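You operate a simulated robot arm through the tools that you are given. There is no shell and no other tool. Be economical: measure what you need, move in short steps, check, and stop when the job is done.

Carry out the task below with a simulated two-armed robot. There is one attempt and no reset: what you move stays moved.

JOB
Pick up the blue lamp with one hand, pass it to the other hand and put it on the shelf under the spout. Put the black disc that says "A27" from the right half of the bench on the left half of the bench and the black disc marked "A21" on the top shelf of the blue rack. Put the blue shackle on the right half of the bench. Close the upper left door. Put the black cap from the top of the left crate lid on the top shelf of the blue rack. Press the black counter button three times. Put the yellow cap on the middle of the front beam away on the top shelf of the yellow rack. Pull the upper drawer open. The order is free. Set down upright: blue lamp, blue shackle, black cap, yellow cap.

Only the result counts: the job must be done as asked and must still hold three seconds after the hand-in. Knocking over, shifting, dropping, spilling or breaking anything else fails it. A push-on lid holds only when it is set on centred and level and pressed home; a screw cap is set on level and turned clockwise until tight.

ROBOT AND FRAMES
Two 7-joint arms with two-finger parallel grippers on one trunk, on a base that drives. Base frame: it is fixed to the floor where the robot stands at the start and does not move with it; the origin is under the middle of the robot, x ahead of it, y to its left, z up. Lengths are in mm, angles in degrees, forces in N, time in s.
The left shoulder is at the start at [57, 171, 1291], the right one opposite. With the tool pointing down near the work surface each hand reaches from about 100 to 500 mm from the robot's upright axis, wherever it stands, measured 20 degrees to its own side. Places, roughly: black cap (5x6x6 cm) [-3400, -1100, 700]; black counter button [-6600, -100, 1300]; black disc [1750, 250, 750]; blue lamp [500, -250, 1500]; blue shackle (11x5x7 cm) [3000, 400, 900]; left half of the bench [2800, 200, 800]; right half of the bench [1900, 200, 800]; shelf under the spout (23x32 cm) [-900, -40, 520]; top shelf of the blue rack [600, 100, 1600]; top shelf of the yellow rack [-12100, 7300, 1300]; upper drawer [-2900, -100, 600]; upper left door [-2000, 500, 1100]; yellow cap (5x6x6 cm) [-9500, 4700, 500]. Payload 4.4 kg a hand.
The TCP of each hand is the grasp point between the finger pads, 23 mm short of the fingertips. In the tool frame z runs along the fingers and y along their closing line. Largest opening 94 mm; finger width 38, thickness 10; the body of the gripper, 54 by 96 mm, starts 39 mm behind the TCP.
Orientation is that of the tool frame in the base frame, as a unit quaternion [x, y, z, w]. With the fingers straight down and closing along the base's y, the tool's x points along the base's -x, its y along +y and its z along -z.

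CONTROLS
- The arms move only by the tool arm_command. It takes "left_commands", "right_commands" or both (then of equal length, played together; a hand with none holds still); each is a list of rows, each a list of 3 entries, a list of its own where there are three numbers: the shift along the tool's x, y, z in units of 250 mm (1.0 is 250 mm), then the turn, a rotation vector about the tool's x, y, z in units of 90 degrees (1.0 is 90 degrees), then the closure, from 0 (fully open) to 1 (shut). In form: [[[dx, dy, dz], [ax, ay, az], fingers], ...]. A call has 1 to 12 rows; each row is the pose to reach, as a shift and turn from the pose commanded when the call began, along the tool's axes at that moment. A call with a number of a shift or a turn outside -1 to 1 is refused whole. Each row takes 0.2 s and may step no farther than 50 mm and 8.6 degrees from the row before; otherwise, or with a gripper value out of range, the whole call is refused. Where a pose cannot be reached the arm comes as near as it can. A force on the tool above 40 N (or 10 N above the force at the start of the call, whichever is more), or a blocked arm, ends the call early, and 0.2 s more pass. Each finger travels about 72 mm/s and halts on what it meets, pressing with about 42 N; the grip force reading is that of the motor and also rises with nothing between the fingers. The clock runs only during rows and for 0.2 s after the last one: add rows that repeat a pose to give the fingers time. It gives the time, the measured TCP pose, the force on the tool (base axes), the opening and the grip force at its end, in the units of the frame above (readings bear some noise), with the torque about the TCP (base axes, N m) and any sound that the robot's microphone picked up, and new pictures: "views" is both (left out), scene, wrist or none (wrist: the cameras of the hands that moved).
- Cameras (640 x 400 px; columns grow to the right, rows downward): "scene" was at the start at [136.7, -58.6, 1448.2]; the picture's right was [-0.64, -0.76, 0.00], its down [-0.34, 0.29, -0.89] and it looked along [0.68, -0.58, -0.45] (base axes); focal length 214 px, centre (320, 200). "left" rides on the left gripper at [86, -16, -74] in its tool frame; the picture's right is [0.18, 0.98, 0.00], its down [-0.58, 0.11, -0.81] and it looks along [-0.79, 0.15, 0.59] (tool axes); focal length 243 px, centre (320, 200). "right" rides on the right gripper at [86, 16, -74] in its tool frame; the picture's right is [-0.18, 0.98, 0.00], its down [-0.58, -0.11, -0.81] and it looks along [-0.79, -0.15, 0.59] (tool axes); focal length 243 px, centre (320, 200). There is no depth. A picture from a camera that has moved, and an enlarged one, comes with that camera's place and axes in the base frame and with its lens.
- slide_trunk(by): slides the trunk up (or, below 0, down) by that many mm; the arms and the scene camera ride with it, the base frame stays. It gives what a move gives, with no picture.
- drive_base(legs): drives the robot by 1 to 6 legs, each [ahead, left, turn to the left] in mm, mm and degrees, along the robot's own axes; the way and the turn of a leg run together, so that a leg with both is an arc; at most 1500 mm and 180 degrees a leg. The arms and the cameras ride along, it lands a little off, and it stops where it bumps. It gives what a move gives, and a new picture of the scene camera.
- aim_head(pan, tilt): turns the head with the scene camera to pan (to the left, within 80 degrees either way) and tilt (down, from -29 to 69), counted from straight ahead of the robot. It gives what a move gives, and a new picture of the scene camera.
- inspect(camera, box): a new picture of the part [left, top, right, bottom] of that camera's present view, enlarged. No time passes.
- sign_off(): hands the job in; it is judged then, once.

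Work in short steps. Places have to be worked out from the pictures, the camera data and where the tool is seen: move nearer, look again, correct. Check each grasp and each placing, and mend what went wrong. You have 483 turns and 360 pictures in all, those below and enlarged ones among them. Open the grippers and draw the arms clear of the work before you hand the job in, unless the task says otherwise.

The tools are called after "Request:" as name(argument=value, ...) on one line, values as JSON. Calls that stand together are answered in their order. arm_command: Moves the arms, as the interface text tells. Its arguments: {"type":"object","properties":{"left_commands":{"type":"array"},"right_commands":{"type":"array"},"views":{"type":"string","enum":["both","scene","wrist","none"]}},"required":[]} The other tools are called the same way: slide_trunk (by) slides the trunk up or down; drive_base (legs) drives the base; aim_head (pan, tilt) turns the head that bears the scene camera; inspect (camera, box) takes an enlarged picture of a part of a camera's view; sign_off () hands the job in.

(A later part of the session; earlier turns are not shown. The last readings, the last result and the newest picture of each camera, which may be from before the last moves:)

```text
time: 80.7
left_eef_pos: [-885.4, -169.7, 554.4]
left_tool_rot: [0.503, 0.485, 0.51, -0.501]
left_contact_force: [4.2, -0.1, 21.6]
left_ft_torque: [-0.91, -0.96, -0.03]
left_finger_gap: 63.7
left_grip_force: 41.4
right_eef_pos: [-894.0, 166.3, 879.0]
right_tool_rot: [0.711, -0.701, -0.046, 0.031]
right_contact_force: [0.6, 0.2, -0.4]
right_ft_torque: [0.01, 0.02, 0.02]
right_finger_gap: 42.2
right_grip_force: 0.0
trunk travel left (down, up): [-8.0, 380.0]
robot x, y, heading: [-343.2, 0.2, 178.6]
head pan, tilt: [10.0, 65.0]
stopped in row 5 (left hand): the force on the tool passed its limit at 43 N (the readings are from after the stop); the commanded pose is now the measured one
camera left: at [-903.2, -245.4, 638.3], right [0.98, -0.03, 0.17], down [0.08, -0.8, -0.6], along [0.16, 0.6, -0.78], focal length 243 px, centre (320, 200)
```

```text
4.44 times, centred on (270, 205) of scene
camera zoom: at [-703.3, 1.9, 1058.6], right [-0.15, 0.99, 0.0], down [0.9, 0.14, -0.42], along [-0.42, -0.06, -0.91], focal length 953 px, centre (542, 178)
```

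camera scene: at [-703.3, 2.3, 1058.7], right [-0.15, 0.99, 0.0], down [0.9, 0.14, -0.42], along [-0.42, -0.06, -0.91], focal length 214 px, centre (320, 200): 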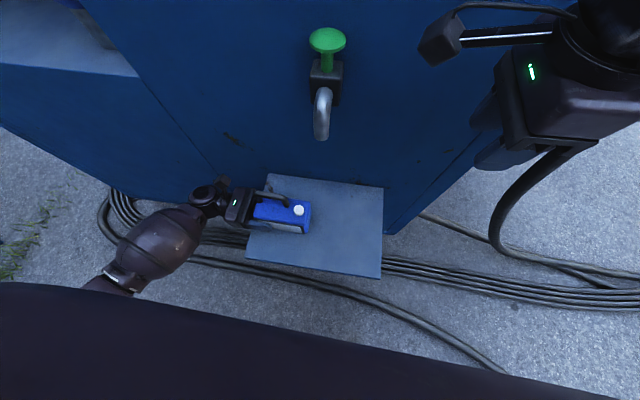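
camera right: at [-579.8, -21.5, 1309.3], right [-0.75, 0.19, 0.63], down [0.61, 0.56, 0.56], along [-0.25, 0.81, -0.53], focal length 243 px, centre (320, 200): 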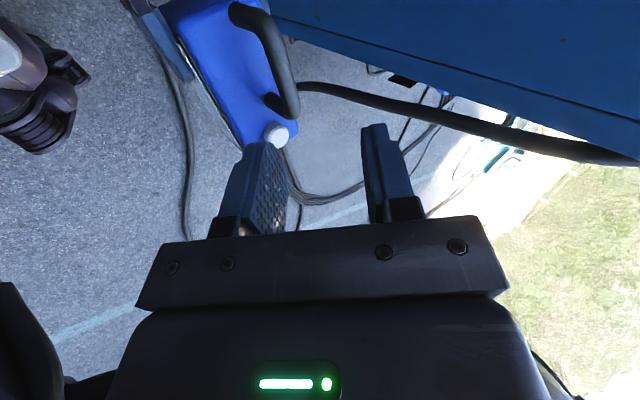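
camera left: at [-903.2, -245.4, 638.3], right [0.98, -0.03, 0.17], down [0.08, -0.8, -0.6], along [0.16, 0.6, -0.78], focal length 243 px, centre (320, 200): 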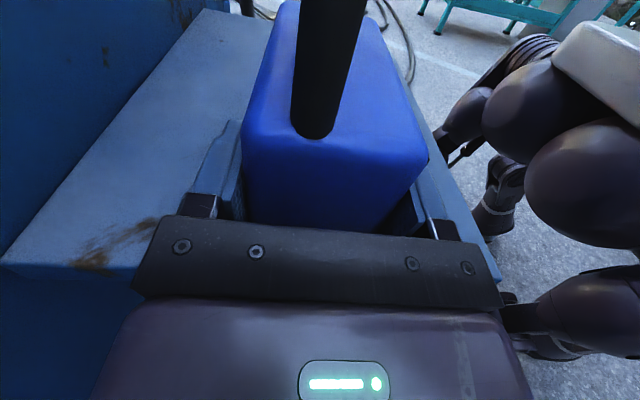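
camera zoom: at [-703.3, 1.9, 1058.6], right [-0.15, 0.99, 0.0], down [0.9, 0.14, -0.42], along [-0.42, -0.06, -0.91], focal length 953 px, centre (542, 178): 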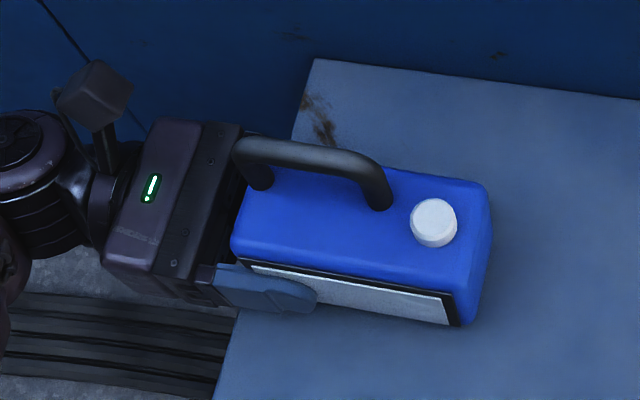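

Same signature, so the lamp's own near-left bottom corner is what touches. I lift slightly, move back 10 mm right, touch down and open.

Request:
arm_command(left_commands=[[[0.03, 0, 0], [0, 0, 0], 1], [[0.03, 0, 0.04], [0, 0, 0], 1], [[0.0, 0, 0.04], [0, 0, 0], 1], [[-0.01, 0, 0.04], [0, 0, 0], 1], [[-0.01, 0, 0.04], [0, 0, 0], 0.9], [[-0.01, 0, 0.04], [0, 0, 0], 0.6], [[-0.01, 0, 0.04], [0, 0, 0], 0.3], [[-0.01, 0, 0.04], [0, 0, 0], 0], [[-0.01, 0, 0.04], [0, 0, 0], 0]], views="both")

```text
time: 82.7
left_eef_pos: [-886.3, -160.5, 549.6]
left_tool_rot: [0.504, 0.487, 0.51, -0.499]
left_contact_force: [0.0, -1.0, -0.2]
left_ft_torque: [-0.02, -0.01, 0.0]
left_finger_gap: 93.9
left_grip_force: 0.1
right_eef_pos: [-895.2, 167.0, 876.7]
right_tool_rot: [0.711, -0.701, -0.046, 0.03]
right_contact_force: [-0.2, -0.1, 0.5]
right_ft_torque: [-0.02, -0.01, 0.0]
right_finger_gap: 42.3
right_grip_force: 0.1
trunk travel left (down, up): [-8.0, 380.0]
robot x, y, heading: [-342.8, 6.6, 178.7]
head pan, tilt: [10.0, 65.0]
camera scene: at [-704.5, 1.9, 1058.0], right [-0.15, 0.99, 0.0], down [0.9, 0.14, -0.42], along [-0.42, -0.06, -0.91], focal length 214 px, centre (320, 200)
camera left: at [-904.1, -235.4, 634.0], right [0.98, -0.03, 0.18], down [0.08, -0.8, -0.6], along [0.16, 0.6, -0.78], focal length 243 px, centre (320, 200)
```

scene: 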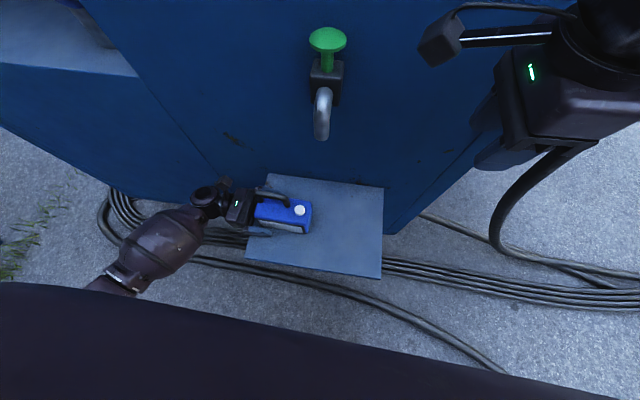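
left: 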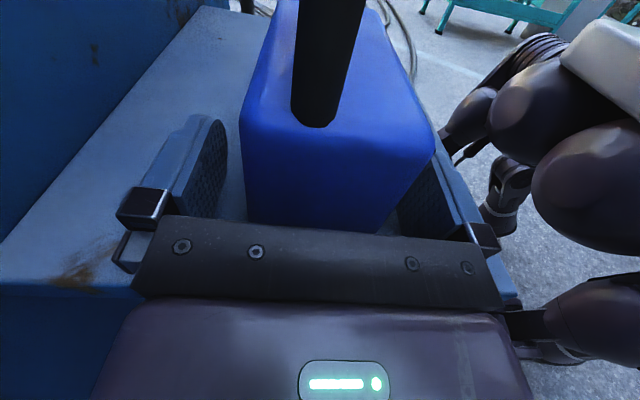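

Released; lamp stands on the shelf. Withdraw left (slightly toward robot to centre), then check.

Request:
arm_command(left_commands=[[[0, 0.02, 0], [0, 0, 0], 0], [[0, 0.02, -0.12], [0, 0, 0], 0], [[0, 0.02, -0.28], [0, 0, 0], 0], [[0.1, 0.02, -0.44], [0, 0, 0], 0], [[0.25, 0.02, -0.5], [0, 0, 0], 0], [[0.4, 0.02, -0.5], [0, 0, 0], 0]], views="none")

Request:
inspect(camera="scene", box=[180, 150, 400, 290])

```text
time: 84.1
left_eef_pos: [-879.4, -287.9, 647.7]
left_tool_rot: [0.502, 0.487, 0.51, -0.501]
left_contact_force: [-0.4, -0.5, -0.4]
left_ft_torque: [0.01, -0.01, 0.02]
left_finger_gap: 93.9
left_grip_force: 0.0
right_eef_pos: [-894.8, 166.1, 878.8]
right_tool_rot: [0.712, -0.7, -0.045, 0.03]
right_contact_force: [-0.3, -0.4, 0.1]
right_ft_torque: [0.0, 0.02, 0.04]
right_finger_gap: 42.1
right_grip_force: 0.1
trunk travel left (down, up): [-8.0, 380.0]
robot x, y, heading: [-342.1, 3.7, 178.9]
head pan, tilt: [10.0, 65.0]
```

```text
2.86 times, centred on (290, 220) of scene
camera zoom: at [-704.3, 1.8, 1058.2], right [-0.15, 0.99, 0.0], down [0.9, 0.14, -0.42], along [-0.42, -0.06, -0.91], focal length 613 px, centre (406, 143)
```

zoom: 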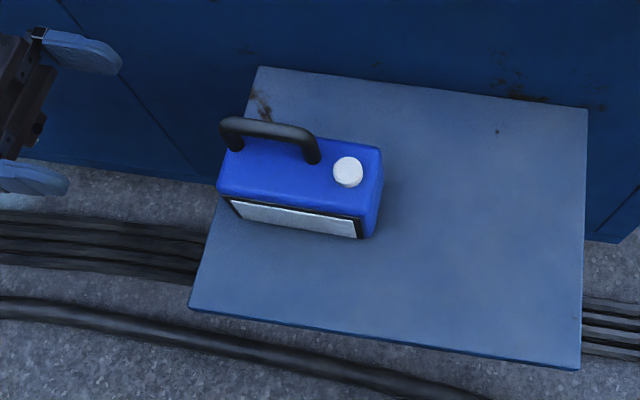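

Lamp is upright on the shelf. Back off, raise the trunk to travel height and fold the arms back.

Request:
drive_base(legs=[[-200, 0, 0]])

Request:
slide_trunk(by=292)

Request:
arm_command(left_commands=[[[0, 0, 0], [-0.05, -0.05, 0.05], 0], [[0, 0, 0], [-0.1, -0.1, 0.1], 0], [[0, 0, 0], [-0.15, -0.15, 0.15], 0], [[0, 0, 0], [-0.2, -0.2, 0.2], 0], [[0, 0, 0], [-0.25, -0.25, 0.25], 0], [[0, 0, 0], [-0.3, -0.3, 0.3], 0], [[0, 0, 0], [-0.35, -0.35, 0.35], 0], [[0, 0, 0], [-0.385, -0.385, 0.385], 0]], views="none")

Request:
arm_command(left_commands=[[[0, 0, 0], [-0.05, -0.05, 0.05], 0], [[0, 0, 0], [-0.1, -0.1, 0.1], 0], [[0, 0, 0], [-0.15, -0.15, 0.15], 0], [[0, 0, 0], [-0.2, -0.2, 0.2], 0], [[0, 0, 0], [-0.25, -0.25, 0.25], 0], [[0, 0, 0], [-0.3, -0.3, 0.3], 0], [[0, 0, 0], [-0.35, -0.35, 0.35], 0], [[0, 0, 0], [-0.385, -0.385, 0.385], 0]], views="none")

Request:
aim_head(pan=0, tilt=20)

```text
time: 85.7
left_eef_pos: [-683.2, -292.5, 648.3]
left_tool_rot: [0.503, 0.487, 0.509, -0.501]
left_contact_force: [-0.5, 1.0, 0.0]
left_ft_torque: [-0.04, -0.02, 0.03]
left_finger_gap: 94.1
left_grip_force: 0.1
right_eef_pos: [-701.3, 162.8, 877.6]
right_tool_rot: [0.712, -0.7, -0.045, 0.03]
right_contact_force: [0.1, 0.1, -0.7]
right_ft_torque: [0.02, -0.01, -0.01]
right_finger_gap: 42.1
right_grip_force: 0.0
trunk travel left (down, up): [-8.0, 380.0]
robot x, y, heading: [-151.5, -3.7, 179.1]
head pan, tilt: [10.0, 65.0]
camera scene: at [-509.6, -2.9, 1058.2], right [-0.15, 0.99, 0.0], down [0.9, 0.14, -0.42], along [-0.42, -0.06, -0.91], focal length 214 px, centre (320, 200)
```

scene: 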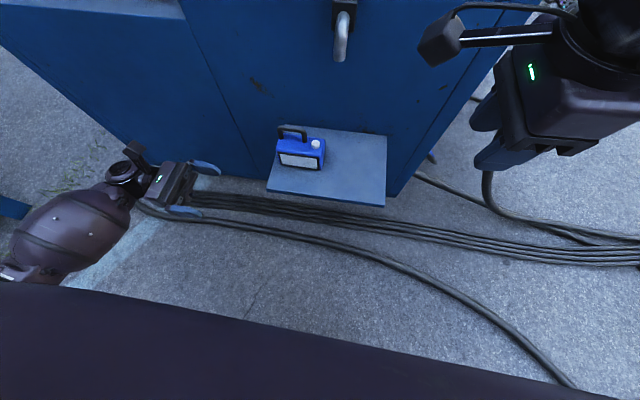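

```text
time: 88.6
left_eef_pos: [-685.2, -293.5, 938.8]
left_tool_rot: [0.503, 0.488, 0.508, -0.5]
left_contact_force: [0.0, -0.1, 0.1]
left_ft_torque: [0.01, -0.01, -0.01]
left_finger_gap: 94.2
left_grip_force: 0.1
right_eef_pos: [-700.5, 162.1, 1169.0]
right_tool_rot: [0.712, -0.7, -0.044, 0.03]
right_contact_force: [0.2, 0.6, 0.5]
right_ft_torque: [-0.03, 0.01, 0.01]
right_finger_gap: 42.1
right_grip_force: 0.0
trunk travel left (down, up): [-300.0, 88.0]
robot x, y, heading: [-150.2, 0.2, 178.8]
head pan, tilt: [10.0, 65.0]
```

```text
time: 90.4
left_eef_pos: [-684.0, -293.1, 940.1]
left_tool_rot: [0.868, 0.274, 0.291, -0.293]
left_contact_force: [-0.2, 0.6, -0.6]
left_ft_torque: [0.05, -0.01, 0.01]
left_finger_gap: 94.0
left_grip_force: 0.0
right_eef_pos: [-700.5, 161.2, 1169.8]
right_tool_rot: [0.713, -0.7, -0.045, 0.029]
right_contact_force: [0.7, 0.4, 0.1]
right_ft_torque: [-0.02, 0.04, 0.0]
right_finger_gap: 42.0
right_grip_force: 0.1
trunk travel left (down, up): [-300.0, 88.0]
robot x, y, heading: [-142.2, -1.4, 179.0]
head pan, tilt: [10.0, 65.0]
```

```text
time: 92.2
left_eef_pos: [-685.5, -293.8, 939.9]
left_tool_rot: [1.0, -0.013, -0.005, -0.008]
left_contact_force: [-0.6, -1.3, -0.5]
left_ft_torque: [-0.03, 0.04, 0.0]
left_finger_gap: 94.2
left_grip_force: 0.1
right_eef_pos: [-699.9, 161.5, 1169.9]
right_tool_rot: [0.712, -0.7, -0.046, 0.03]
right_contact_force: [0.6, -0.8, -0.5]
right_ft_torque: [-0.02, 0.03, 0.0]
right_finger_gap: 42.5
right_grip_force: 0.0
trunk travel left (down, up): [-300.0, 88.0]
robot x, y, heading: [-147.3, 0.7, 178.8]
head pan, tilt: [10.0, 65.0]
```

```text
time: 93.3
left_eef_pos: [-685.3, -292.7, 939.8]
left_tool_rot: [1.0, -0.012, -0.003, -0.01]
left_contact_force: [0.6, -0.1, -0.7]
left_ft_torque: [0.0, -0.02, 0.02]
left_finger_gap: 94.2
left_grip_force: 0.0
right_eef_pos: [-701.0, 162.4, 1169.9]
right_tool_rot: [0.712, -0.7, -0.045, 0.03]
right_contact_force: [-0.1, -0.2, 0.7]
right_ft_torque: [-0.01, 0.01, -0.02]
right_finger_gap: 42.0
right_grip_force: 0.0
trunk travel left (down, up): [-300.0, 88.0]
robot x, y, heading: [-149.1, -0.3, 178.6]
head pan, tilt: [0.0, 20.0]
camera scene: at [-306.2, 3.3, 1459.1], right [0.02, 1.0, 0.0], down [0.34, -0.01, -0.94], along [-0.94, 0.02, -0.34], focal length 214 px, centre (320, 200)
```

scene: 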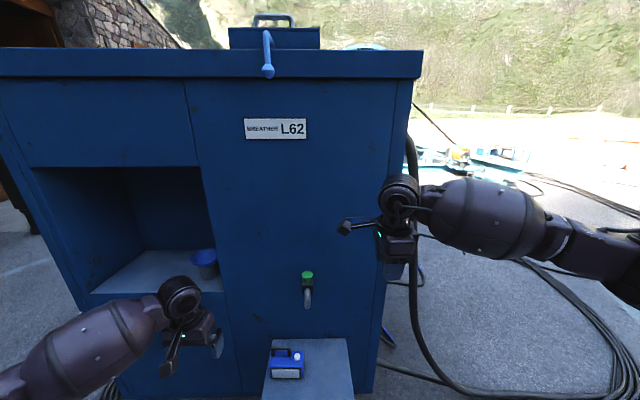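

Retract both hands to a compact travel pose.

Request:
arm_command(left_commands=[[[0.12, -0.06, 0], [0, 0, 0], 0], [[0.25, -0.12, 0], [0, 0, 0], 0], [[0.38, -0.18, 0], [0, 0, 0], 0], [[0.5, -0.24, 0], [0, 0, 0], 0], [[0.62, -0.3, 0], [0, 0, 0], 0], [[0.74, -0.36, 0], [0, 0, 0], 0]], right_commands=[[[0, -0.12, 0.1], [0, 0, 0], 0.5], [[0, -0.24, 0.2], [0, 0, 0], 0.4], [[0, -0.36, 0.3], [0, 0, 0], 0.3], [[0, -0.48, 0.4], [0, 0, 0], 0.2], [[0, -0.6, 0.5], [0, 0, 0], 0], [[0, -0.72, 0.6], [0, 0, 0], 0]], views="none")

Request:
aim_head(pan=70, tilt=10)

Request:
aim_head(pan=-60, tilt=10)

```text
time: 94.7
left_eef_pos: [-497.2, -206.8, 939.2]
left_tool_rot: [1.0, -0.012, -0.005, -0.008]
left_contact_force: [0.4, 0.3, 0.7]
left_ft_torque: [-0.01, 0.02, 0.01]
left_finger_gap: 94.0
left_grip_force: 0.0
right_eef_pos: [-536.6, 165.9, 1001.3]
right_tool_rot: [0.712, -0.7, -0.046, 0.03]
right_contact_force: [0.0, -0.9, 1.3]
right_ft_torque: [0.0, -0.02, 0.02]
right_finger_gap: 94.0
right_grip_force: 0.0
trunk travel left (down, up): [-300.0, 88.0]
robot x, y, heading: [-146.2, -1.4, 178.8]
head pan, tilt: [0.0, 20.0]
```

```text
time: 96.1
left_eef_pos: [-496.3, -207.5, 938.4]
left_tool_rot: [1.0, -0.014, -0.004, -0.009]
left_contact_force: [0.7, -0.3, 0.2]
left_ft_torque: [-0.02, -0.01, 0.0]
left_finger_gap: 94.2
left_grip_force: 0.1
right_eef_pos: [-539.8, 165.1, 1002.2]
right_tool_rot: [0.712, -0.7, -0.045, 0.029]
right_contact_force: [0.2, -0.4, -0.2]
right_ft_torque: [-0.02, 0.0, -0.02]
right_finger_gap: 94.0
right_grip_force: 0.1
trunk travel left (down, up): [-300.0, 88.0]
robot x, y, heading: [-150.4, -2.7, 178.9]
head pan, tilt: [70.0, 10.0]
camera scene: at [-246.8, -85.4, 1475.4], right [-0.93, 0.36, 0.0], down [0.06, 0.16, -0.98], along [-0.36, -0.92, -0.17], focal length 214 px, centre (320, 200)
```

scene: 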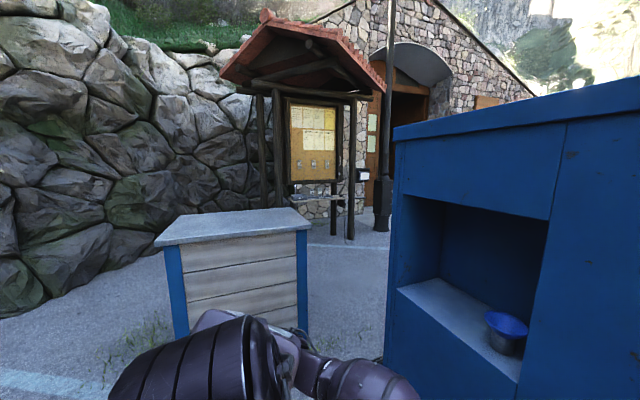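

```text
time: 98.2
left_eef_pos: [-497.4, -208.4, 938.0]
left_tool_rot: [1.0, -0.014, -0.004, -0.009]
left_contact_force: [-0.1, -0.4, 0.2]
left_ft_torque: [0.02, 0.02, 0.02]
left_finger_gap: 93.8
left_grip_force: 0.1
right_eef_pos: [-539.7, 165.6, 1002.1]
right_tool_rot: [0.712, -0.7, -0.046, 0.03]
right_contact_force: [-0.1, -0.2, 0.7]
right_ft_torque: [-0.03, 0.02, -0.01]
right_finger_gap: 94.1
right_grip_force: 0.0
trunk travel left (down, up): [-300.0, 88.0]
robot x, y, heading: [-146.7, 0.3, 178.7]
head pan, tilt: [-60.0, 10.0]
camera scene: at [-257.9, 82.8, 1475.5], right [0.88, 0.48, 0.0], down [0.08, -0.15, -0.98], along [-0.47, 0.86, -0.17], focal length 214 px, centre (320, 200)
```

scene: 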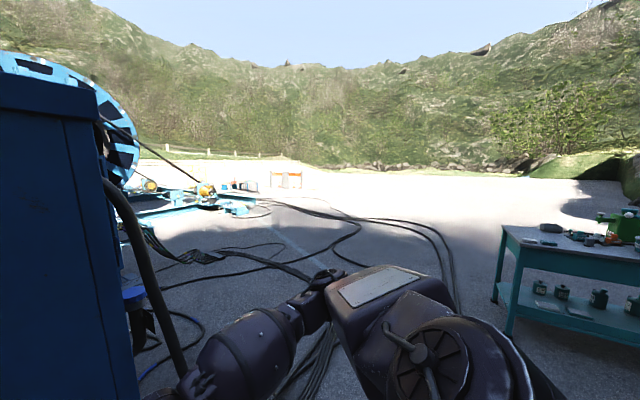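

Lamp done. I'll now go toward the bench side: turn to face +y and move forward into the open to survey.

Request:
drive_base(legs=[[0, 0, -90], [900, 0, -30]])

Request:
aim_head(pan=-40, tilt=10)

```text
time: 104.6
left_eef_pos: [-317.0, 766.0, 936.0]
left_tool_rot: [-0.627, 0.779, -0.007, 0.009]
left_contact_force: [0.5, 0.3, -1.3]
left_ft_torque: [-0.01, 0.03, 0.02]
left_finger_gap: 94.0
left_grip_force: 0.0
right_eef_pos: [49.9, 743.0, 1008.2]
right_tool_rot: [0.078, 0.995, 0.06, 0.011]
right_contact_force: [0.7, 0.3, 0.4]
right_ft_torque: [-0.02, 0.02, 0.0]
right_finger_gap: 94.1
right_grip_force: 0.0
trunk travel left (down, up): [-300.0, 88.0]
robot x, y, heading: [-174.7, 384.6, 78.1]
head pan, tilt: [-60.0, 10.0]
stopped in leg 2: the robot was blocked; the commanded pose is now the measured one
camera scene: at [-77.1, 480.5, 1475.6], right [0.31, -0.95, 0.0], down [-0.16, -0.06, -0.99], along [0.94, 0.3, -0.17], focal length 214 px, centre (320, 200)
```

scene: 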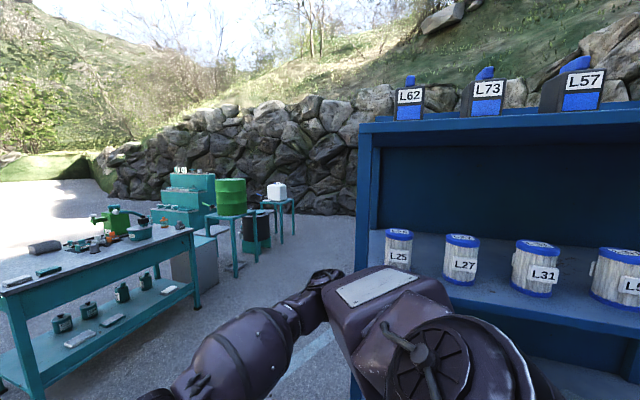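

```text
time: 105.4
left_eef_pos: [-317.3, 766.3, 935.5]
left_tool_rot: [-0.627, 0.779, -0.006, 0.008]
left_contact_force: [0.3, 0.0, -0.9]
left_ft_torque: [0.0, 0.0, 0.01]
left_finger_gap: 94.0
left_grip_force: 0.2
right_eef_pos: [49.7, 743.2, 1007.7]
right_tool_rot: [0.078, 0.995, 0.059, 0.011]
right_contact_force: [-0.3, -0.2, 0.4]
right_ft_torque: [0.0, 0.0, 0.03]
right_finger_gap: 94.0
right_grip_force: 0.1
trunk travel left (down, up): [-300.0, 88.0]
robot x, y, heading: [-176.0, 386.2, 77.9]
head pan, tilt: [-40.0, 10.0]
camera scene: at [-92.3, 510.0, 1475.4], right [0.61, -0.79, 0.0], down [-0.13, -0.11, -0.98], along [0.78, 0.6, -0.17], focal length 214 px, centre (320, 200)
```

scene: 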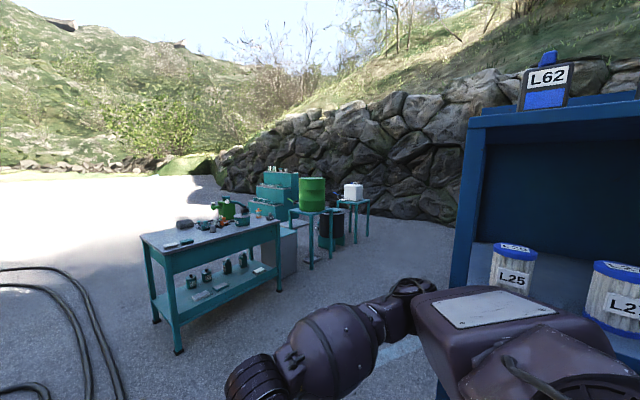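

Blocked at y≈385. I look around for the obstacle.

Request:
aim_head(pan=0, tilt=50)

Request:
aim_head(pan=65, tilt=35)

Request:
aim_head(pan=-80, tilt=35)

```text
time: 106.5
left_eef_pos: [-316.4, 766.8, 935.6]
left_tool_rot: [-0.627, 0.779, -0.007, 0.009]
left_contact_force: [0.1, 0.9, 0.7]
left_ft_torque: [-0.01, 0.01, 0.02]
left_finger_gap: 93.9
left_grip_force: 0.0
right_eef_pos: [51.1, 742.4, 1006.5]
right_tool_rot: [0.079, 0.995, 0.058, 0.01]
right_contact_force: [-0.4, 0.0, 0.0]
right_ft_torque: [0.01, 0.01, -0.02]
right_finger_gap: 94.0
right_grip_force: 0.0
trunk travel left (down, up): [-300.0, 88.0]
robot x, y, heading: [-175.1, 383.6, 77.9]
head pan, tilt: [0.0, 50.0]
camera scene: at [-149.4, 528.6, 1413.3], right [0.98, -0.21, 0.0], down [-0.16, -0.75, -0.64], along [0.14, 0.63, -0.77], focal length 214 px, centre (320, 200)
```

scene: 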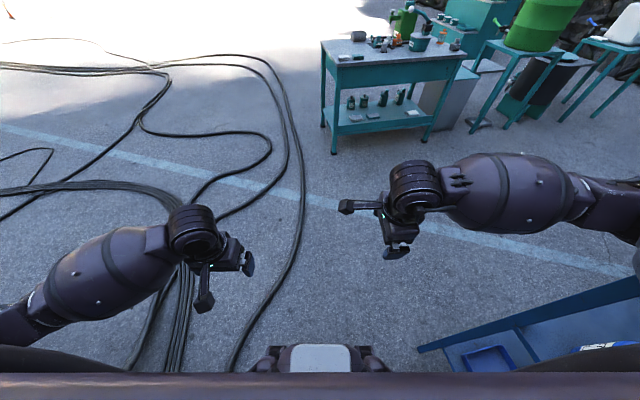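

```text
time: 107.8
left_eef_pos: [-317.6, 766.5, 937.0]
left_tool_rot: [-0.628, 0.778, -0.006, 0.009]
left_contact_force: [0.0, -0.2, 0.0]
left_ft_torque: [0.02, 0.03, 0.01]
left_finger_gap: 93.9
left_grip_force: 0.1
right_eef_pos: [49.1, 743.2, 1006.7]
right_tool_rot: [0.078, 0.995, 0.059, 0.011]
right_contact_force: [-0.3, 0.6, -0.4]
right_ft_torque: [0.02, 0.01, 0.02]
right_finger_gap: 94.3
right_grip_force: 0.2
trunk travel left (down, up): [-300.0, 88.0]
robot x, y, heading: [-172.7, 385.2, 78.0]
head pan, tilt: [65.0, 35.0]
camera scene: at [-235.8, 506.5, 1434.7], right [0.6, 0.8, 0.0], down [0.46, -0.35, -0.82], along [-0.65, 0.49, -0.58], focal length 214 px, centre (320, 200)
```

scene: 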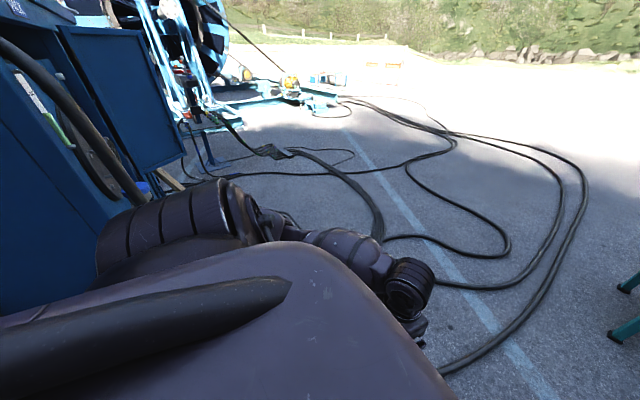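

```text
time: 110.1
left_eef_pos: [-316.8, 766.8, 936.3]
left_tool_rot: [-0.628, 0.778, -0.007, 0.008]
left_contact_force: [0.1, -0.6, 0.5]
left_ft_torque: [-0.03, 0.04, 0.0]
left_finger_gap: 94.0
left_grip_force: 0.1
right_eef_pos: [49.1, 744.3, 1006.6]
right_tool_rot: [0.079, 0.995, 0.058, 0.011]
right_contact_force: [-0.5, -0.8, 0.4]
right_ft_torque: [0.02, 0.03, -0.01]
right_finger_gap: 94.2
right_grip_force: 0.2
trunk travel left (down, up): [-300.0, 88.0]
robot x, y, heading: [-170.8, 384.1, 77.9]
head pan, tilt: [-80.0, 35.0]
camera scene: at [-77.6, 450.4, 1435.5], right [-0.04, -1.0, 0.0], down [-0.57, 0.02, -0.82], along [0.82, -0.03, -0.57], focal length 214 px, centre (320, 200)
```

scene: 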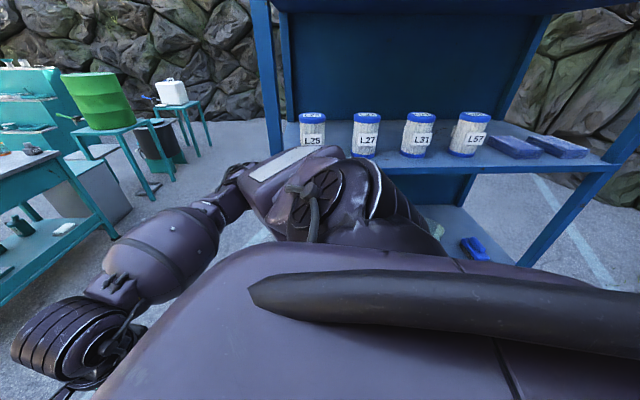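

The right elbow is probably against the rack's left post. I sidestep left 180 mm, then continue ahead.

Request:
drive_base(legs=[[0, 180, 0]])

Request:
drive_base(legs=[[700, 0, 0]])

```text
time: 112.3
left_eef_pos: [-488.0, 801.7, 938.2]
left_tool_rot: [-0.627, 0.779, -0.005, 0.007]
left_contact_force: [-0.5, 0.4, -0.4]
left_ft_torque: [0.01, -0.01, 0.0]
left_finger_gap: 93.8
left_grip_force: 0.1
right_eef_pos: [-121.7, 778.5, 1007.0]
right_tool_rot: [0.079, 0.995, 0.06, 0.01]
right_contact_force: [0.1, -0.2, 0.4]
right_ft_torque: [-0.02, 0.0, 0.01]
right_finger_gap: 93.9
right_grip_force: 0.1
trunk travel left (down, up): [-300.0, 88.0]
robot x, y, heading: [-348.9, 422.6, 77.8]
head pan, tilt: [-80.0, 35.0]
camera scene: at [-248.1, 483.7, 1435.4], right [-0.04, -1.0, 0.0], down [-0.57, 0.02, -0.82], along [0.82, -0.03, -0.57], focal length 214 px, centre (320, 200)
```

scene: 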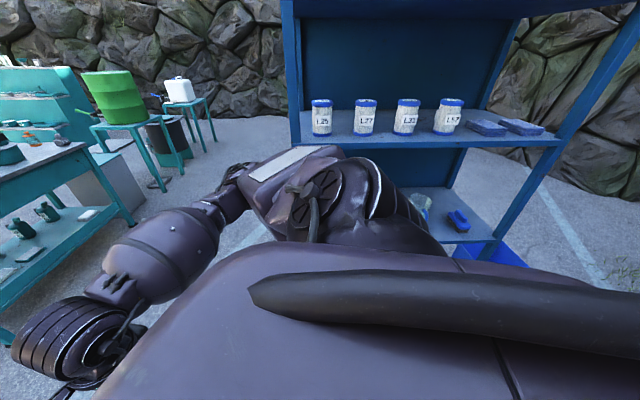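

```text
time: 116.2
left_eef_pos: [-335.4, 1499.9, 938.7]
left_tool_rot: [-0.625, 0.78, -0.005, 0.008]
left_contact_force: [0.5, 0.9, 0.3]
left_ft_torque: [0.0, 0.03, -0.01]
left_finger_gap: 94.1
left_grip_force: 0.1
right_eef_pos: [32.5, 1475.4, 1007.7]
right_tool_rot: [0.082, 0.995, 0.059, 0.01]
right_contact_force: [-0.1, 0.8, 0.2]
right_ft_torque: [0.05, -0.01, -0.01]
right_finger_gap: 93.9
right_grip_force: 0.0
trunk travel left (down, up): [-300.0, 88.0]
robot x, y, heading: [-201.1, 1122.7, 77.6]
head pan, tilt: [-80.0, 35.0]
camera scene: at [-96.1, 1181.5, 1435.3], right [-0.04, -1.0, 0.0], down [-0.57, 0.02, -0.82], along [0.82, -0.03, -0.57], focal length 214 px, centre (320, 200)
```

scene: 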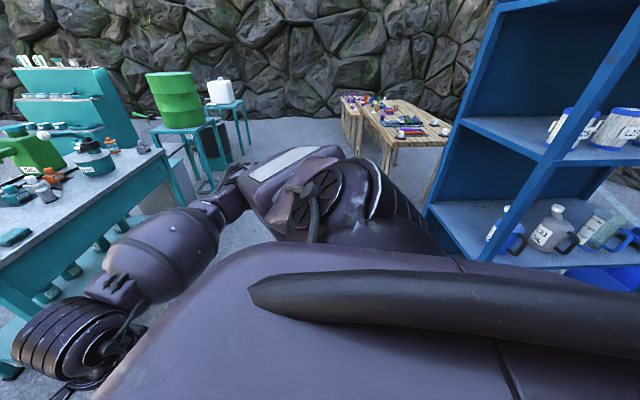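

The wooden bench is behind the rack at about (2100–2800, 350). I turn to heading 0 and drive along y≈1120.

Request:
drive_base(legs=[[0, 0, -77.6], [1200, 0, 0]])

Request:
aim_head(pan=-35, tilt=25)

```text
time: 125.6
left_eef_pos: [1321.3, 1358.2, 937.7]
left_tool_rot: [-0.006, 1.0, -0.009, 0.002]
left_contact_force: [0.4, -0.1, -0.1]
left_ft_torque: [-0.01, -0.01, 0.04]
left_finger_gap: 93.9
left_grip_force: 0.0
right_eef_pos: [1382.3, 994.7, 1006.4]
right_tool_rot: [0.682, 0.729, 0.041, 0.045]
right_contact_force: [0.1, 0.0, -0.2]
right_ft_torque: [-0.03, -0.01, -0.03]
right_finger_gap: 94.3
right_grip_force: 0.1
trunk travel left (down, up): [-300.0, 88.0]
robot x, y, heading: [982.3, 1133.7, 0.9]
head pan, tilt: [-80.0, 35.0]
camera scene: at [1067.0, 1053.0, 1435.3], right [-0.98, -0.19, 0.0], down [-0.11, 0.56, -0.82], along [0.16, -0.8, -0.57], focal length 214 px, centre (320, 200)
```

scene: 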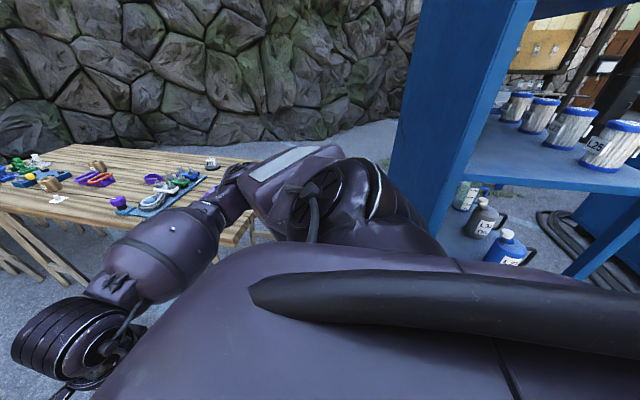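

```text
time: 126.7
left_eef_pos: [1321.9, 1357.4, 938.0]
left_tool_rot: [-0.007, 1.0, -0.008, 0.003]
left_contact_force: [-0.4, -0.7, -0.4]
left_ft_torque: [0.05, -0.01, 0.0]
left_finger_gap: 94.1
left_grip_force: 0.1
right_eef_pos: [1381.6, 995.0, 1006.5]
right_tool_rot: [0.681, 0.729, 0.041, 0.044]
right_contact_force: [-0.1, 0.7, -0.2]
right_ft_torque: [0.01, 0.01, -0.02]
right_finger_gap: 93.9
right_grip_force: 0.1
trunk travel left (down, up): [-300.0, 88.0]
robot x, y, heading: [984.4, 1139.2, 1.0]
head pan, tilt: [-35.0, 25.0]
camera scene: at [1126.2, 1087.7, 1451.1], right [-0.56, -0.83, 0.0], down [-0.35, 0.24, -0.91], along [0.75, -0.51, -0.42], focal length 214 px, centre (320, 200)
```

scene: 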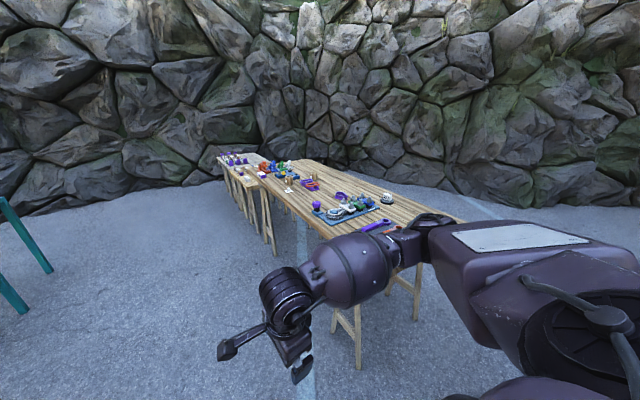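

I drive to the long side of the bench and face it (heading −90).

Request:
drive_base(legs=[[900, 150, 0], [0, 0, -91]])

Request:
aim_head(pan=0, tilt=30)

Request:
aim_head(pan=45, tilt=25)

```text
time: 135.4
left_eef_pos: [2120.2, 949.0, 938.6]
left_tool_rot: [0.713, 0.701, -0.008, -0.004]
left_contact_force: [0.2, -0.3, 0.6]
left_ft_torque: [-0.03, -0.02, 0.0]
left_finger_gap: 94.1
left_grip_force: 0.0
right_eef_pos: [1755.0, 901.7, 1007.3]
right_tool_rot: [0.998, 0.02, -0.004, 0.061]
right_contact_force: [-0.5, 0.4, 0.0]
right_ft_torque: [0.03, -0.02, 0.02]
right_finger_gap: 93.9
right_grip_force: 0.1
trunk travel left (down, up): [-300.0, 88.0]
robot x, y, heading: [1908.2, 1294.8, -91.0]
head pan, tilt: [-35.0, 25.0]
camera scene: at [1855.8, 1154.8, 1451.1], right [-0.81, 0.59, 0.0], down [0.25, 0.34, -0.91], along [-0.53, -0.73, -0.42], focal length 214 px, centre (320, 200)
```

scene: 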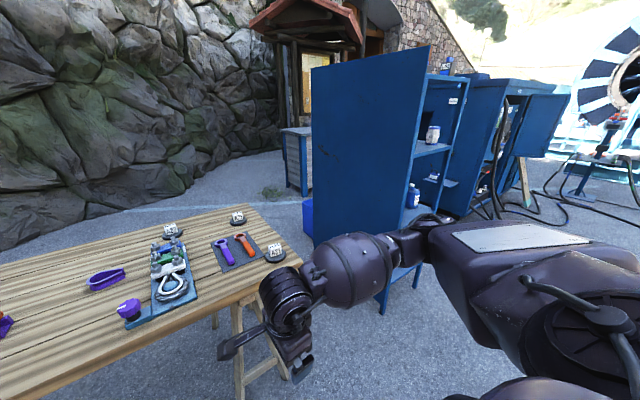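

```text
time: 136.5
left_eef_pos: [2120.2, 949.7, 937.1]
left_tool_rot: [0.713, 0.701, -0.009, -0.004]
left_contact_force: [0.3, -0.5, -0.1]
left_ft_torque: [-0.05, -0.01, -0.01]
left_finger_gap: 93.9
left_grip_force: 0.0
right_eef_pos: [1754.1, 900.6, 1007.0]
right_tool_rot: [0.998, 0.02, -0.003, 0.06]
right_contact_force: [0.3, -0.4, -0.9]
right_ft_torque: [0.01, -0.03, 0.02]
right_finger_gap: 93.8
right_grip_force: 0.1
trunk travel left (down, up): [-300.0, 88.0]
robot x, y, heading: [1909.6, 1297.2, -90.7]
head pan, tilt: [0.0, 30.0]
camera scene: at [1908.5, 1139.1, 1443.1], right [-1.0, 0.01, 0.0], down [0.01, 0.5, -0.87], along [-0.01, -0.87, -0.5], focal length 214 px, centre (320, 200)
```

scene: 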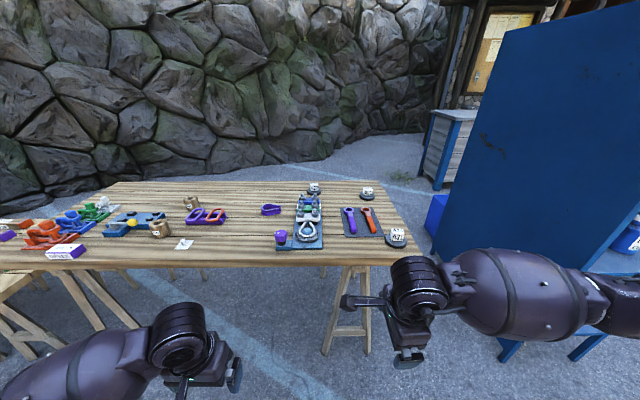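

```text
time: 137.6
left_eef_pos: [2120.4, 949.4, 937.0]
left_tool_rot: [0.713, 0.701, -0.008, -0.005]
left_contact_force: [-0.2, 0.2, -1.0]
left_ft_torque: [-0.04, -0.01, 0.02]
left_finger_gap: 94.0
left_grip_force: 0.0
right_eef_pos: [1755.5, 900.8, 1006.6]
right_tool_rot: [0.998, 0.019, -0.002, 0.06]
right_contact_force: [-1.1, -1.0, -0.2]
right_ft_torque: [0.0, 0.01, -0.04]
right_finger_gap: 93.9
right_grip_force: 0.0
trunk travel left (down, up): [-300.0, 88.0]
robot x, y, heading: [1912.2, 1293.8, -91.1]
head pan, tilt: [45.0, 25.0]
camera scene: at [1974.0, 1163.4, 1451.1], right [-0.72, -0.7, 0.0], down [-0.29, 0.3, -0.91], along [0.63, -0.65, -0.42], focal length 214 px, centre (320, 200)
```

scene: 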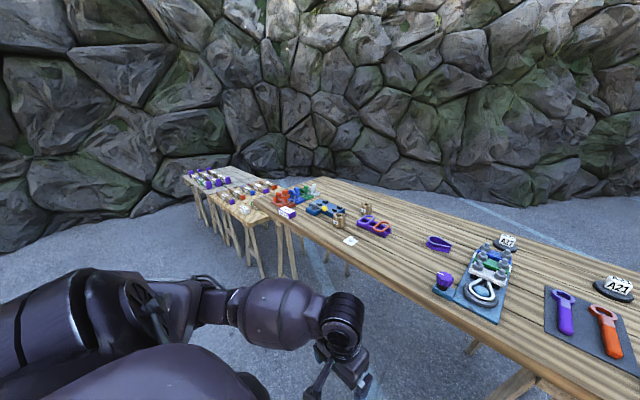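

Three discs on the right half. Zoom to read labels.

Request:
aim_head(pan=-15, tilt=30)

Request:
inspect(camera="scene", box=[180, 150, 360, 270])

Request:
inspect(camera="scene", box=[0, 150, 200, 280])

```text
time: 138.9
left_eef_pos: [2119.0, 950.4, 937.1]
left_tool_rot: [0.713, 0.701, -0.007, -0.004]
left_contact_force: [0.7, 0.9, 0.2]
left_ft_torque: [-0.02, 0.03, 0.03]
left_finger_gap: 94.1
left_grip_force: 0.1
right_eef_pos: [1753.9, 901.6, 1008.7]
right_tool_rot: [0.998, 0.019, -0.003, 0.059]
right_contact_force: [0.7, 0.0, -0.1]
right_ft_torque: [0.0, -0.02, -0.03]
right_finger_gap: 93.9
right_grip_force: 0.1
trunk travel left (down, up): [-300.0, 88.0]
robot x, y, heading: [1908.6, 1295.8, -91.1]
head pan, tilt: [-15.0, 30.0]
camera scene: at [1885.3, 1142.5, 1443.1], right [-0.96, 0.27, 0.0], down [0.14, 0.48, -0.87], along [-0.24, -0.83, -0.5], focal length 214 px, centre (320, 200)
```

scene: 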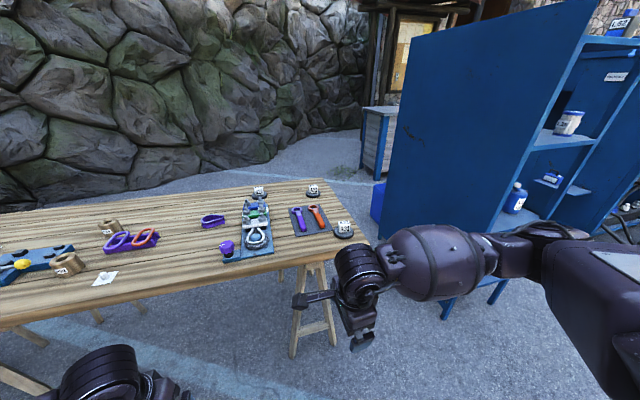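

```text
3.33 times, centred on (270, 210) of scene
camera zoom: at [1885.3, 1142.5, 1443.1], right [-0.96, 0.27, 0.0], down [0.14, 0.48, -0.87], along [-0.24, -0.83, -0.5], focal length 715 px, centre (487, 167)
```

zoom: 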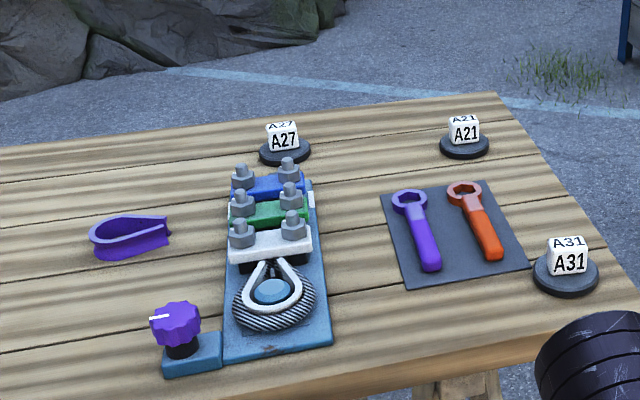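

```text
3.08 times, centred on (100, 215) of scene
camera zoom: at [1885.3, 1142.5, 1443.1], right [-0.96, 0.27, 0.0], down [0.14, 0.48, -0.87], along [-0.24, -0.83, -0.5], focal length 660 px, centre (997, 154)
```

zoom: 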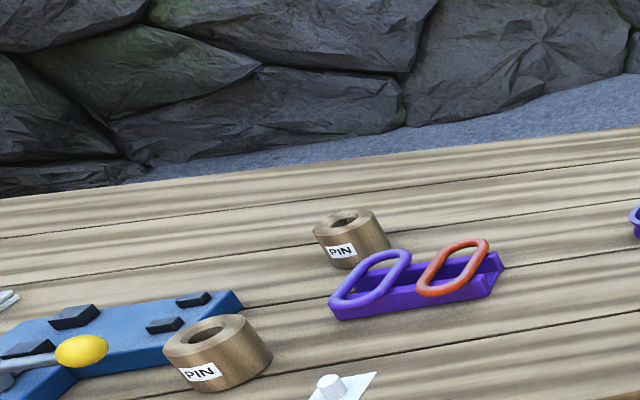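

Labels: A27 and A21 stand at the far (back) side, A31 is a distractor. First the blue shackle: I move along the bench to the left half.

Request:
drive_base(legs=[[0, 950, 1]])

Request:
aim_head(pan=5, tilt=30)

Request:
inspect(camera="scene", box=[200, 130, 460, 290])

```text
time: 147.5
left_eef_pos: [3061.5, 938.2, 937.7]
left_tool_rot: [0.712, 0.702, -0.008, -0.005]
left_contact_force: [0.1, 0.2, 0.2]
left_ft_torque: [-0.07, 0.01, -0.01]
left_finger_gap: 93.9
left_grip_force: 0.1
right_eef_pos: [2696.9, 887.9, 1006.4]
right_tool_rot: [0.998, 0.02, -0.004, 0.06]
right_contact_force: [0.6, 0.4, -0.6]
right_ft_torque: [-0.01, 0.0, -0.02]
right_finger_gap: 93.9
right_grip_force: 0.0
trunk travel left (down, up): [-300.0, 88.0]
robot x, y, heading: [2853.0, 1283.1, -90.5]
head pan, tilt: [-15.0, 30.0]
camera scene: at [2826.6, 1130.3, 1443.1], right [-0.96, 0.27, 0.0], down [0.14, 0.48, -0.87], along [-0.23, -0.83, -0.5], focal length 214 px, centre (320, 200)
```

scene: 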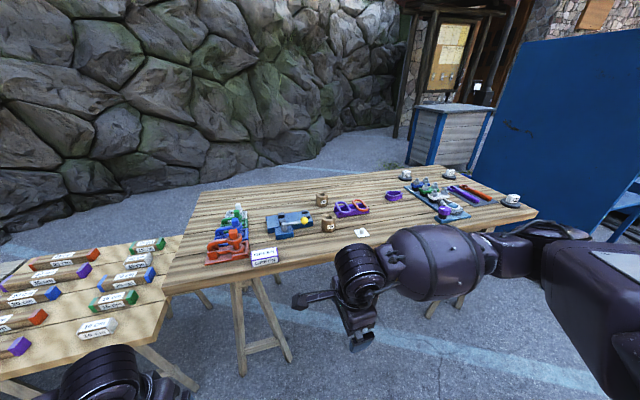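

```text
time: 148.3
left_eef_pos: [3060.0, 938.9, 938.3]
left_tool_rot: [0.713, 0.702, -0.008, -0.005]
left_contact_force: [0.2, -1.0, -0.8]
left_ft_torque: [0.02, 0.01, 0.01]
left_finger_gap: 93.8
left_grip_force: 0.1
right_eef_pos: [2696.4, 887.5, 1005.8]
right_tool_rot: [0.998, 0.019, -0.003, 0.059]
right_contact_force: [0.0, 0.8, 0.6]
right_ft_torque: [-0.02, -0.02, 0.03]
right_finger_gap: 94.3
right_grip_force: 0.2
trunk travel left (down, up): [-300.0, 88.0]
robot x, y, heading: [2848.1, 1282.4, -90.8]
head pan, tilt: [5.0, 30.0]
camera scene: at [2857.6, 1127.2, 1443.1], right [-1.0, -0.07, 0.0], down [-0.04, 0.5, -0.87], along [0.06, -0.86, -0.5], focal length 214 px, centre (320, 200)
```

scene: 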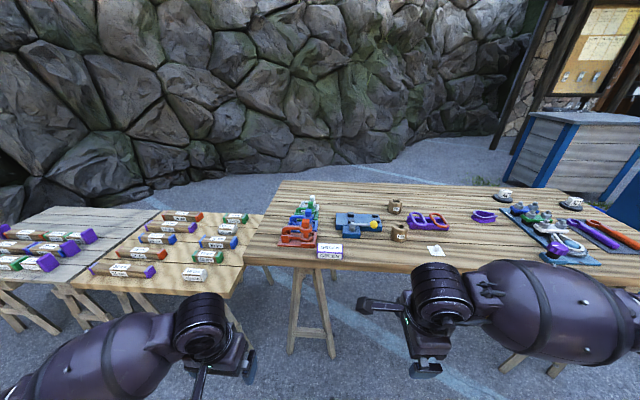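

```text
2.46 times, centred on (330, 210) of scene
camera zoom: at [2857.6, 1127.2, 1443.1], right [-1.0, -0.07, 0.0], down [-0.04, 0.5, -0.87], along [0.06, -0.86, -0.5], focal length 528 px, centre (295, 175)
```

zoom: 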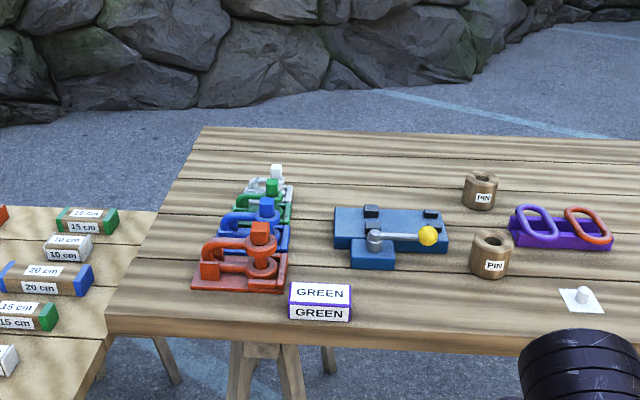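

The blue shackle is second in the row at about (2994, 222). I approach the bench.

Request:
drive_base(legs=[[520, 0, 0.8]])

Request:
aim_head(pan=15, tilt=50)

```text
time: 151.2
left_eef_pos: [3065.6, 468.4, 938.0]
left_tool_rot: [0.707, 0.707, -0.008, -0.005]
left_contact_force: [1.3, 5.1, 2.6]
left_ft_torque: [0.06, 0.09, -0.21]
left_finger_gap: 93.6
left_grip_force: 0.1
right_eef_pos: [2701.0, 413.6, 1006.3]
right_tool_rot: [0.998, 0.028, -0.003, 0.06]
right_contact_force: [0.3, 0.6, -0.5]
right_ft_torque: [0.03, 0.02, 0.02]
right_finger_gap: 93.9
right_grip_force: 0.0
trunk travel left (down, up): [-300.0, 88.0]
robot x, y, heading: [2849.6, 813.0, -89.8]
head pan, tilt: [5.0, 30.0]
stopped in leg 1: the robot was blocked; the commanded pose is now the measured one
camera scene: at [2858.3, 654.8, 1443.1], right [-1.0, -0.09, 0.0], down [-0.05, 0.5, -0.87], along [0.08, -0.86, -0.5], focal length 214 px, centre (320, 200)
```

scene: 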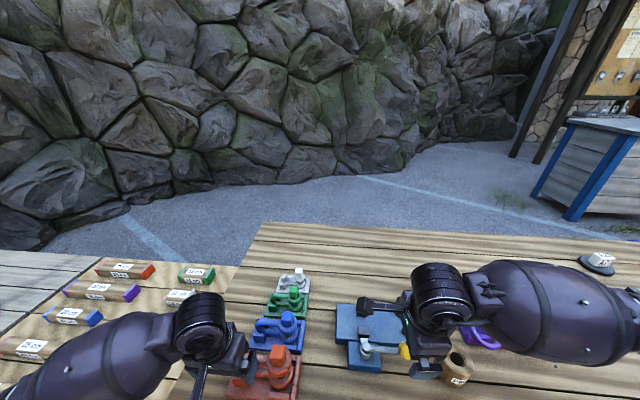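

```text
time: 152.1
left_eef_pos: [3065.8, 468.7, 937.4]
left_tool_rot: [0.707, 0.707, -0.008, -0.004]
left_contact_force: [0.3, 4.3, -0.8]
left_ft_torque: [0.1, 0.02, -0.23]
left_finger_gap: 93.7
left_grip_force: 0.0
right_eef_pos: [2700.3, 415.3, 1007.7]
right_tool_rot: [0.998, 0.028, -0.002, 0.06]
right_contact_force: [0.4, 0.5, -0.3]
right_ft_torque: [-0.01, 0.04, -0.01]
right_finger_gap: 93.9
right_grip_force: 0.1
trunk travel left (down, up): [-300.0, 88.0]
robot x, y, heading: [2851.7, 808.8, -89.8]
head pan, tilt: [15.0, 50.0]
camera scene: at [2870.3, 671.1, 1413.7], right [-0.97, -0.26, 0.0], down [-0.2, 0.74, -0.64], along [0.17, -0.62, -0.77], focal length 214 px, centre (320, 200)
```

scene: 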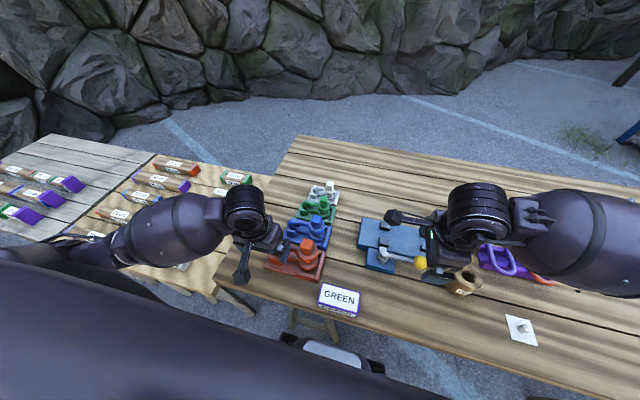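

The left fingertips touch something (probably the red shackle); the bench is higher than I assumed. Back off straight.

Request:
drive_base(legs=[[-60, 0, 0]])

Request:
inspect(camera="scene", box=[200, 150, 400, 320])

Request:
inspect(camera="left", box=[0, 0, 640, 400])

```text
time: 153.0
left_eef_pos: [3065.7, 528.9, 938.7]
left_tool_rot: [0.705, 0.709, -0.009, -0.003]
left_contact_force: [-0.6, 1.5, 0.2]
left_ft_torque: [-0.03, 0.01, -0.03]
left_finger_gap: 93.8
left_grip_force: 0.2
right_eef_pos: [2700.9, 475.2, 1007.6]
right_tool_rot: [0.998, 0.029, -0.003, 0.06]
right_contact_force: [0.6, -0.2, 0.6]
right_ft_torque: [0.02, 0.03, -0.02]
right_finger_gap: 94.0
right_grip_force: 0.0
trunk travel left (down, up): [-300.0, 88.0]
robot x, y, heading: [2845.0, 868.2, -89.6]
head pan, tilt: [15.0, 50.0]
camera scene: at [2870.2, 731.8, 1413.8], right [-0.96, -0.26, 0.0], down [-0.2, 0.74, -0.64], along [0.17, -0.62, -0.77], focal length 214 px, centre (320, 200)
```

scene: 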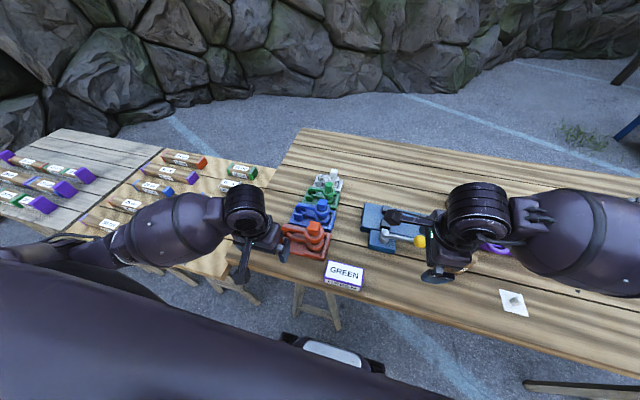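

```text
2.35 times, centred on (300, 235) of scene
camera zoom: at [2870.2, 731.8, 1413.8], right [-0.96, -0.26, 0.0], down [-0.2, 0.74, -0.64], along [0.17, -0.62, -0.77], focal length 505 px, centre (367, 118)
```

zoom: 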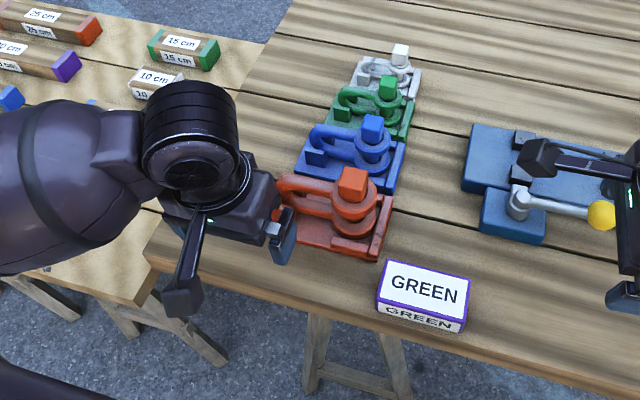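

```text
1.00 times, centred on (320, 200) of left (not enlarged: the box is as wide or as high as the picture)
camera zoom: at [3049.7, 616.0, 1011.3], right [0.98, 0.19, -0.02], down [0.12, -0.57, 0.81], along [0.14, -0.8, -0.59], focal length 243 px, centre (320, 200)
```

zoom: 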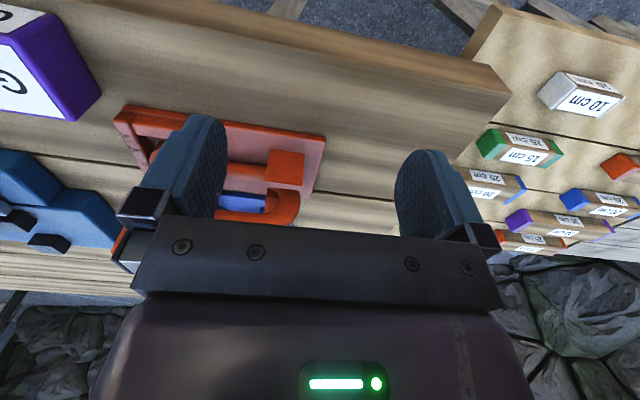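

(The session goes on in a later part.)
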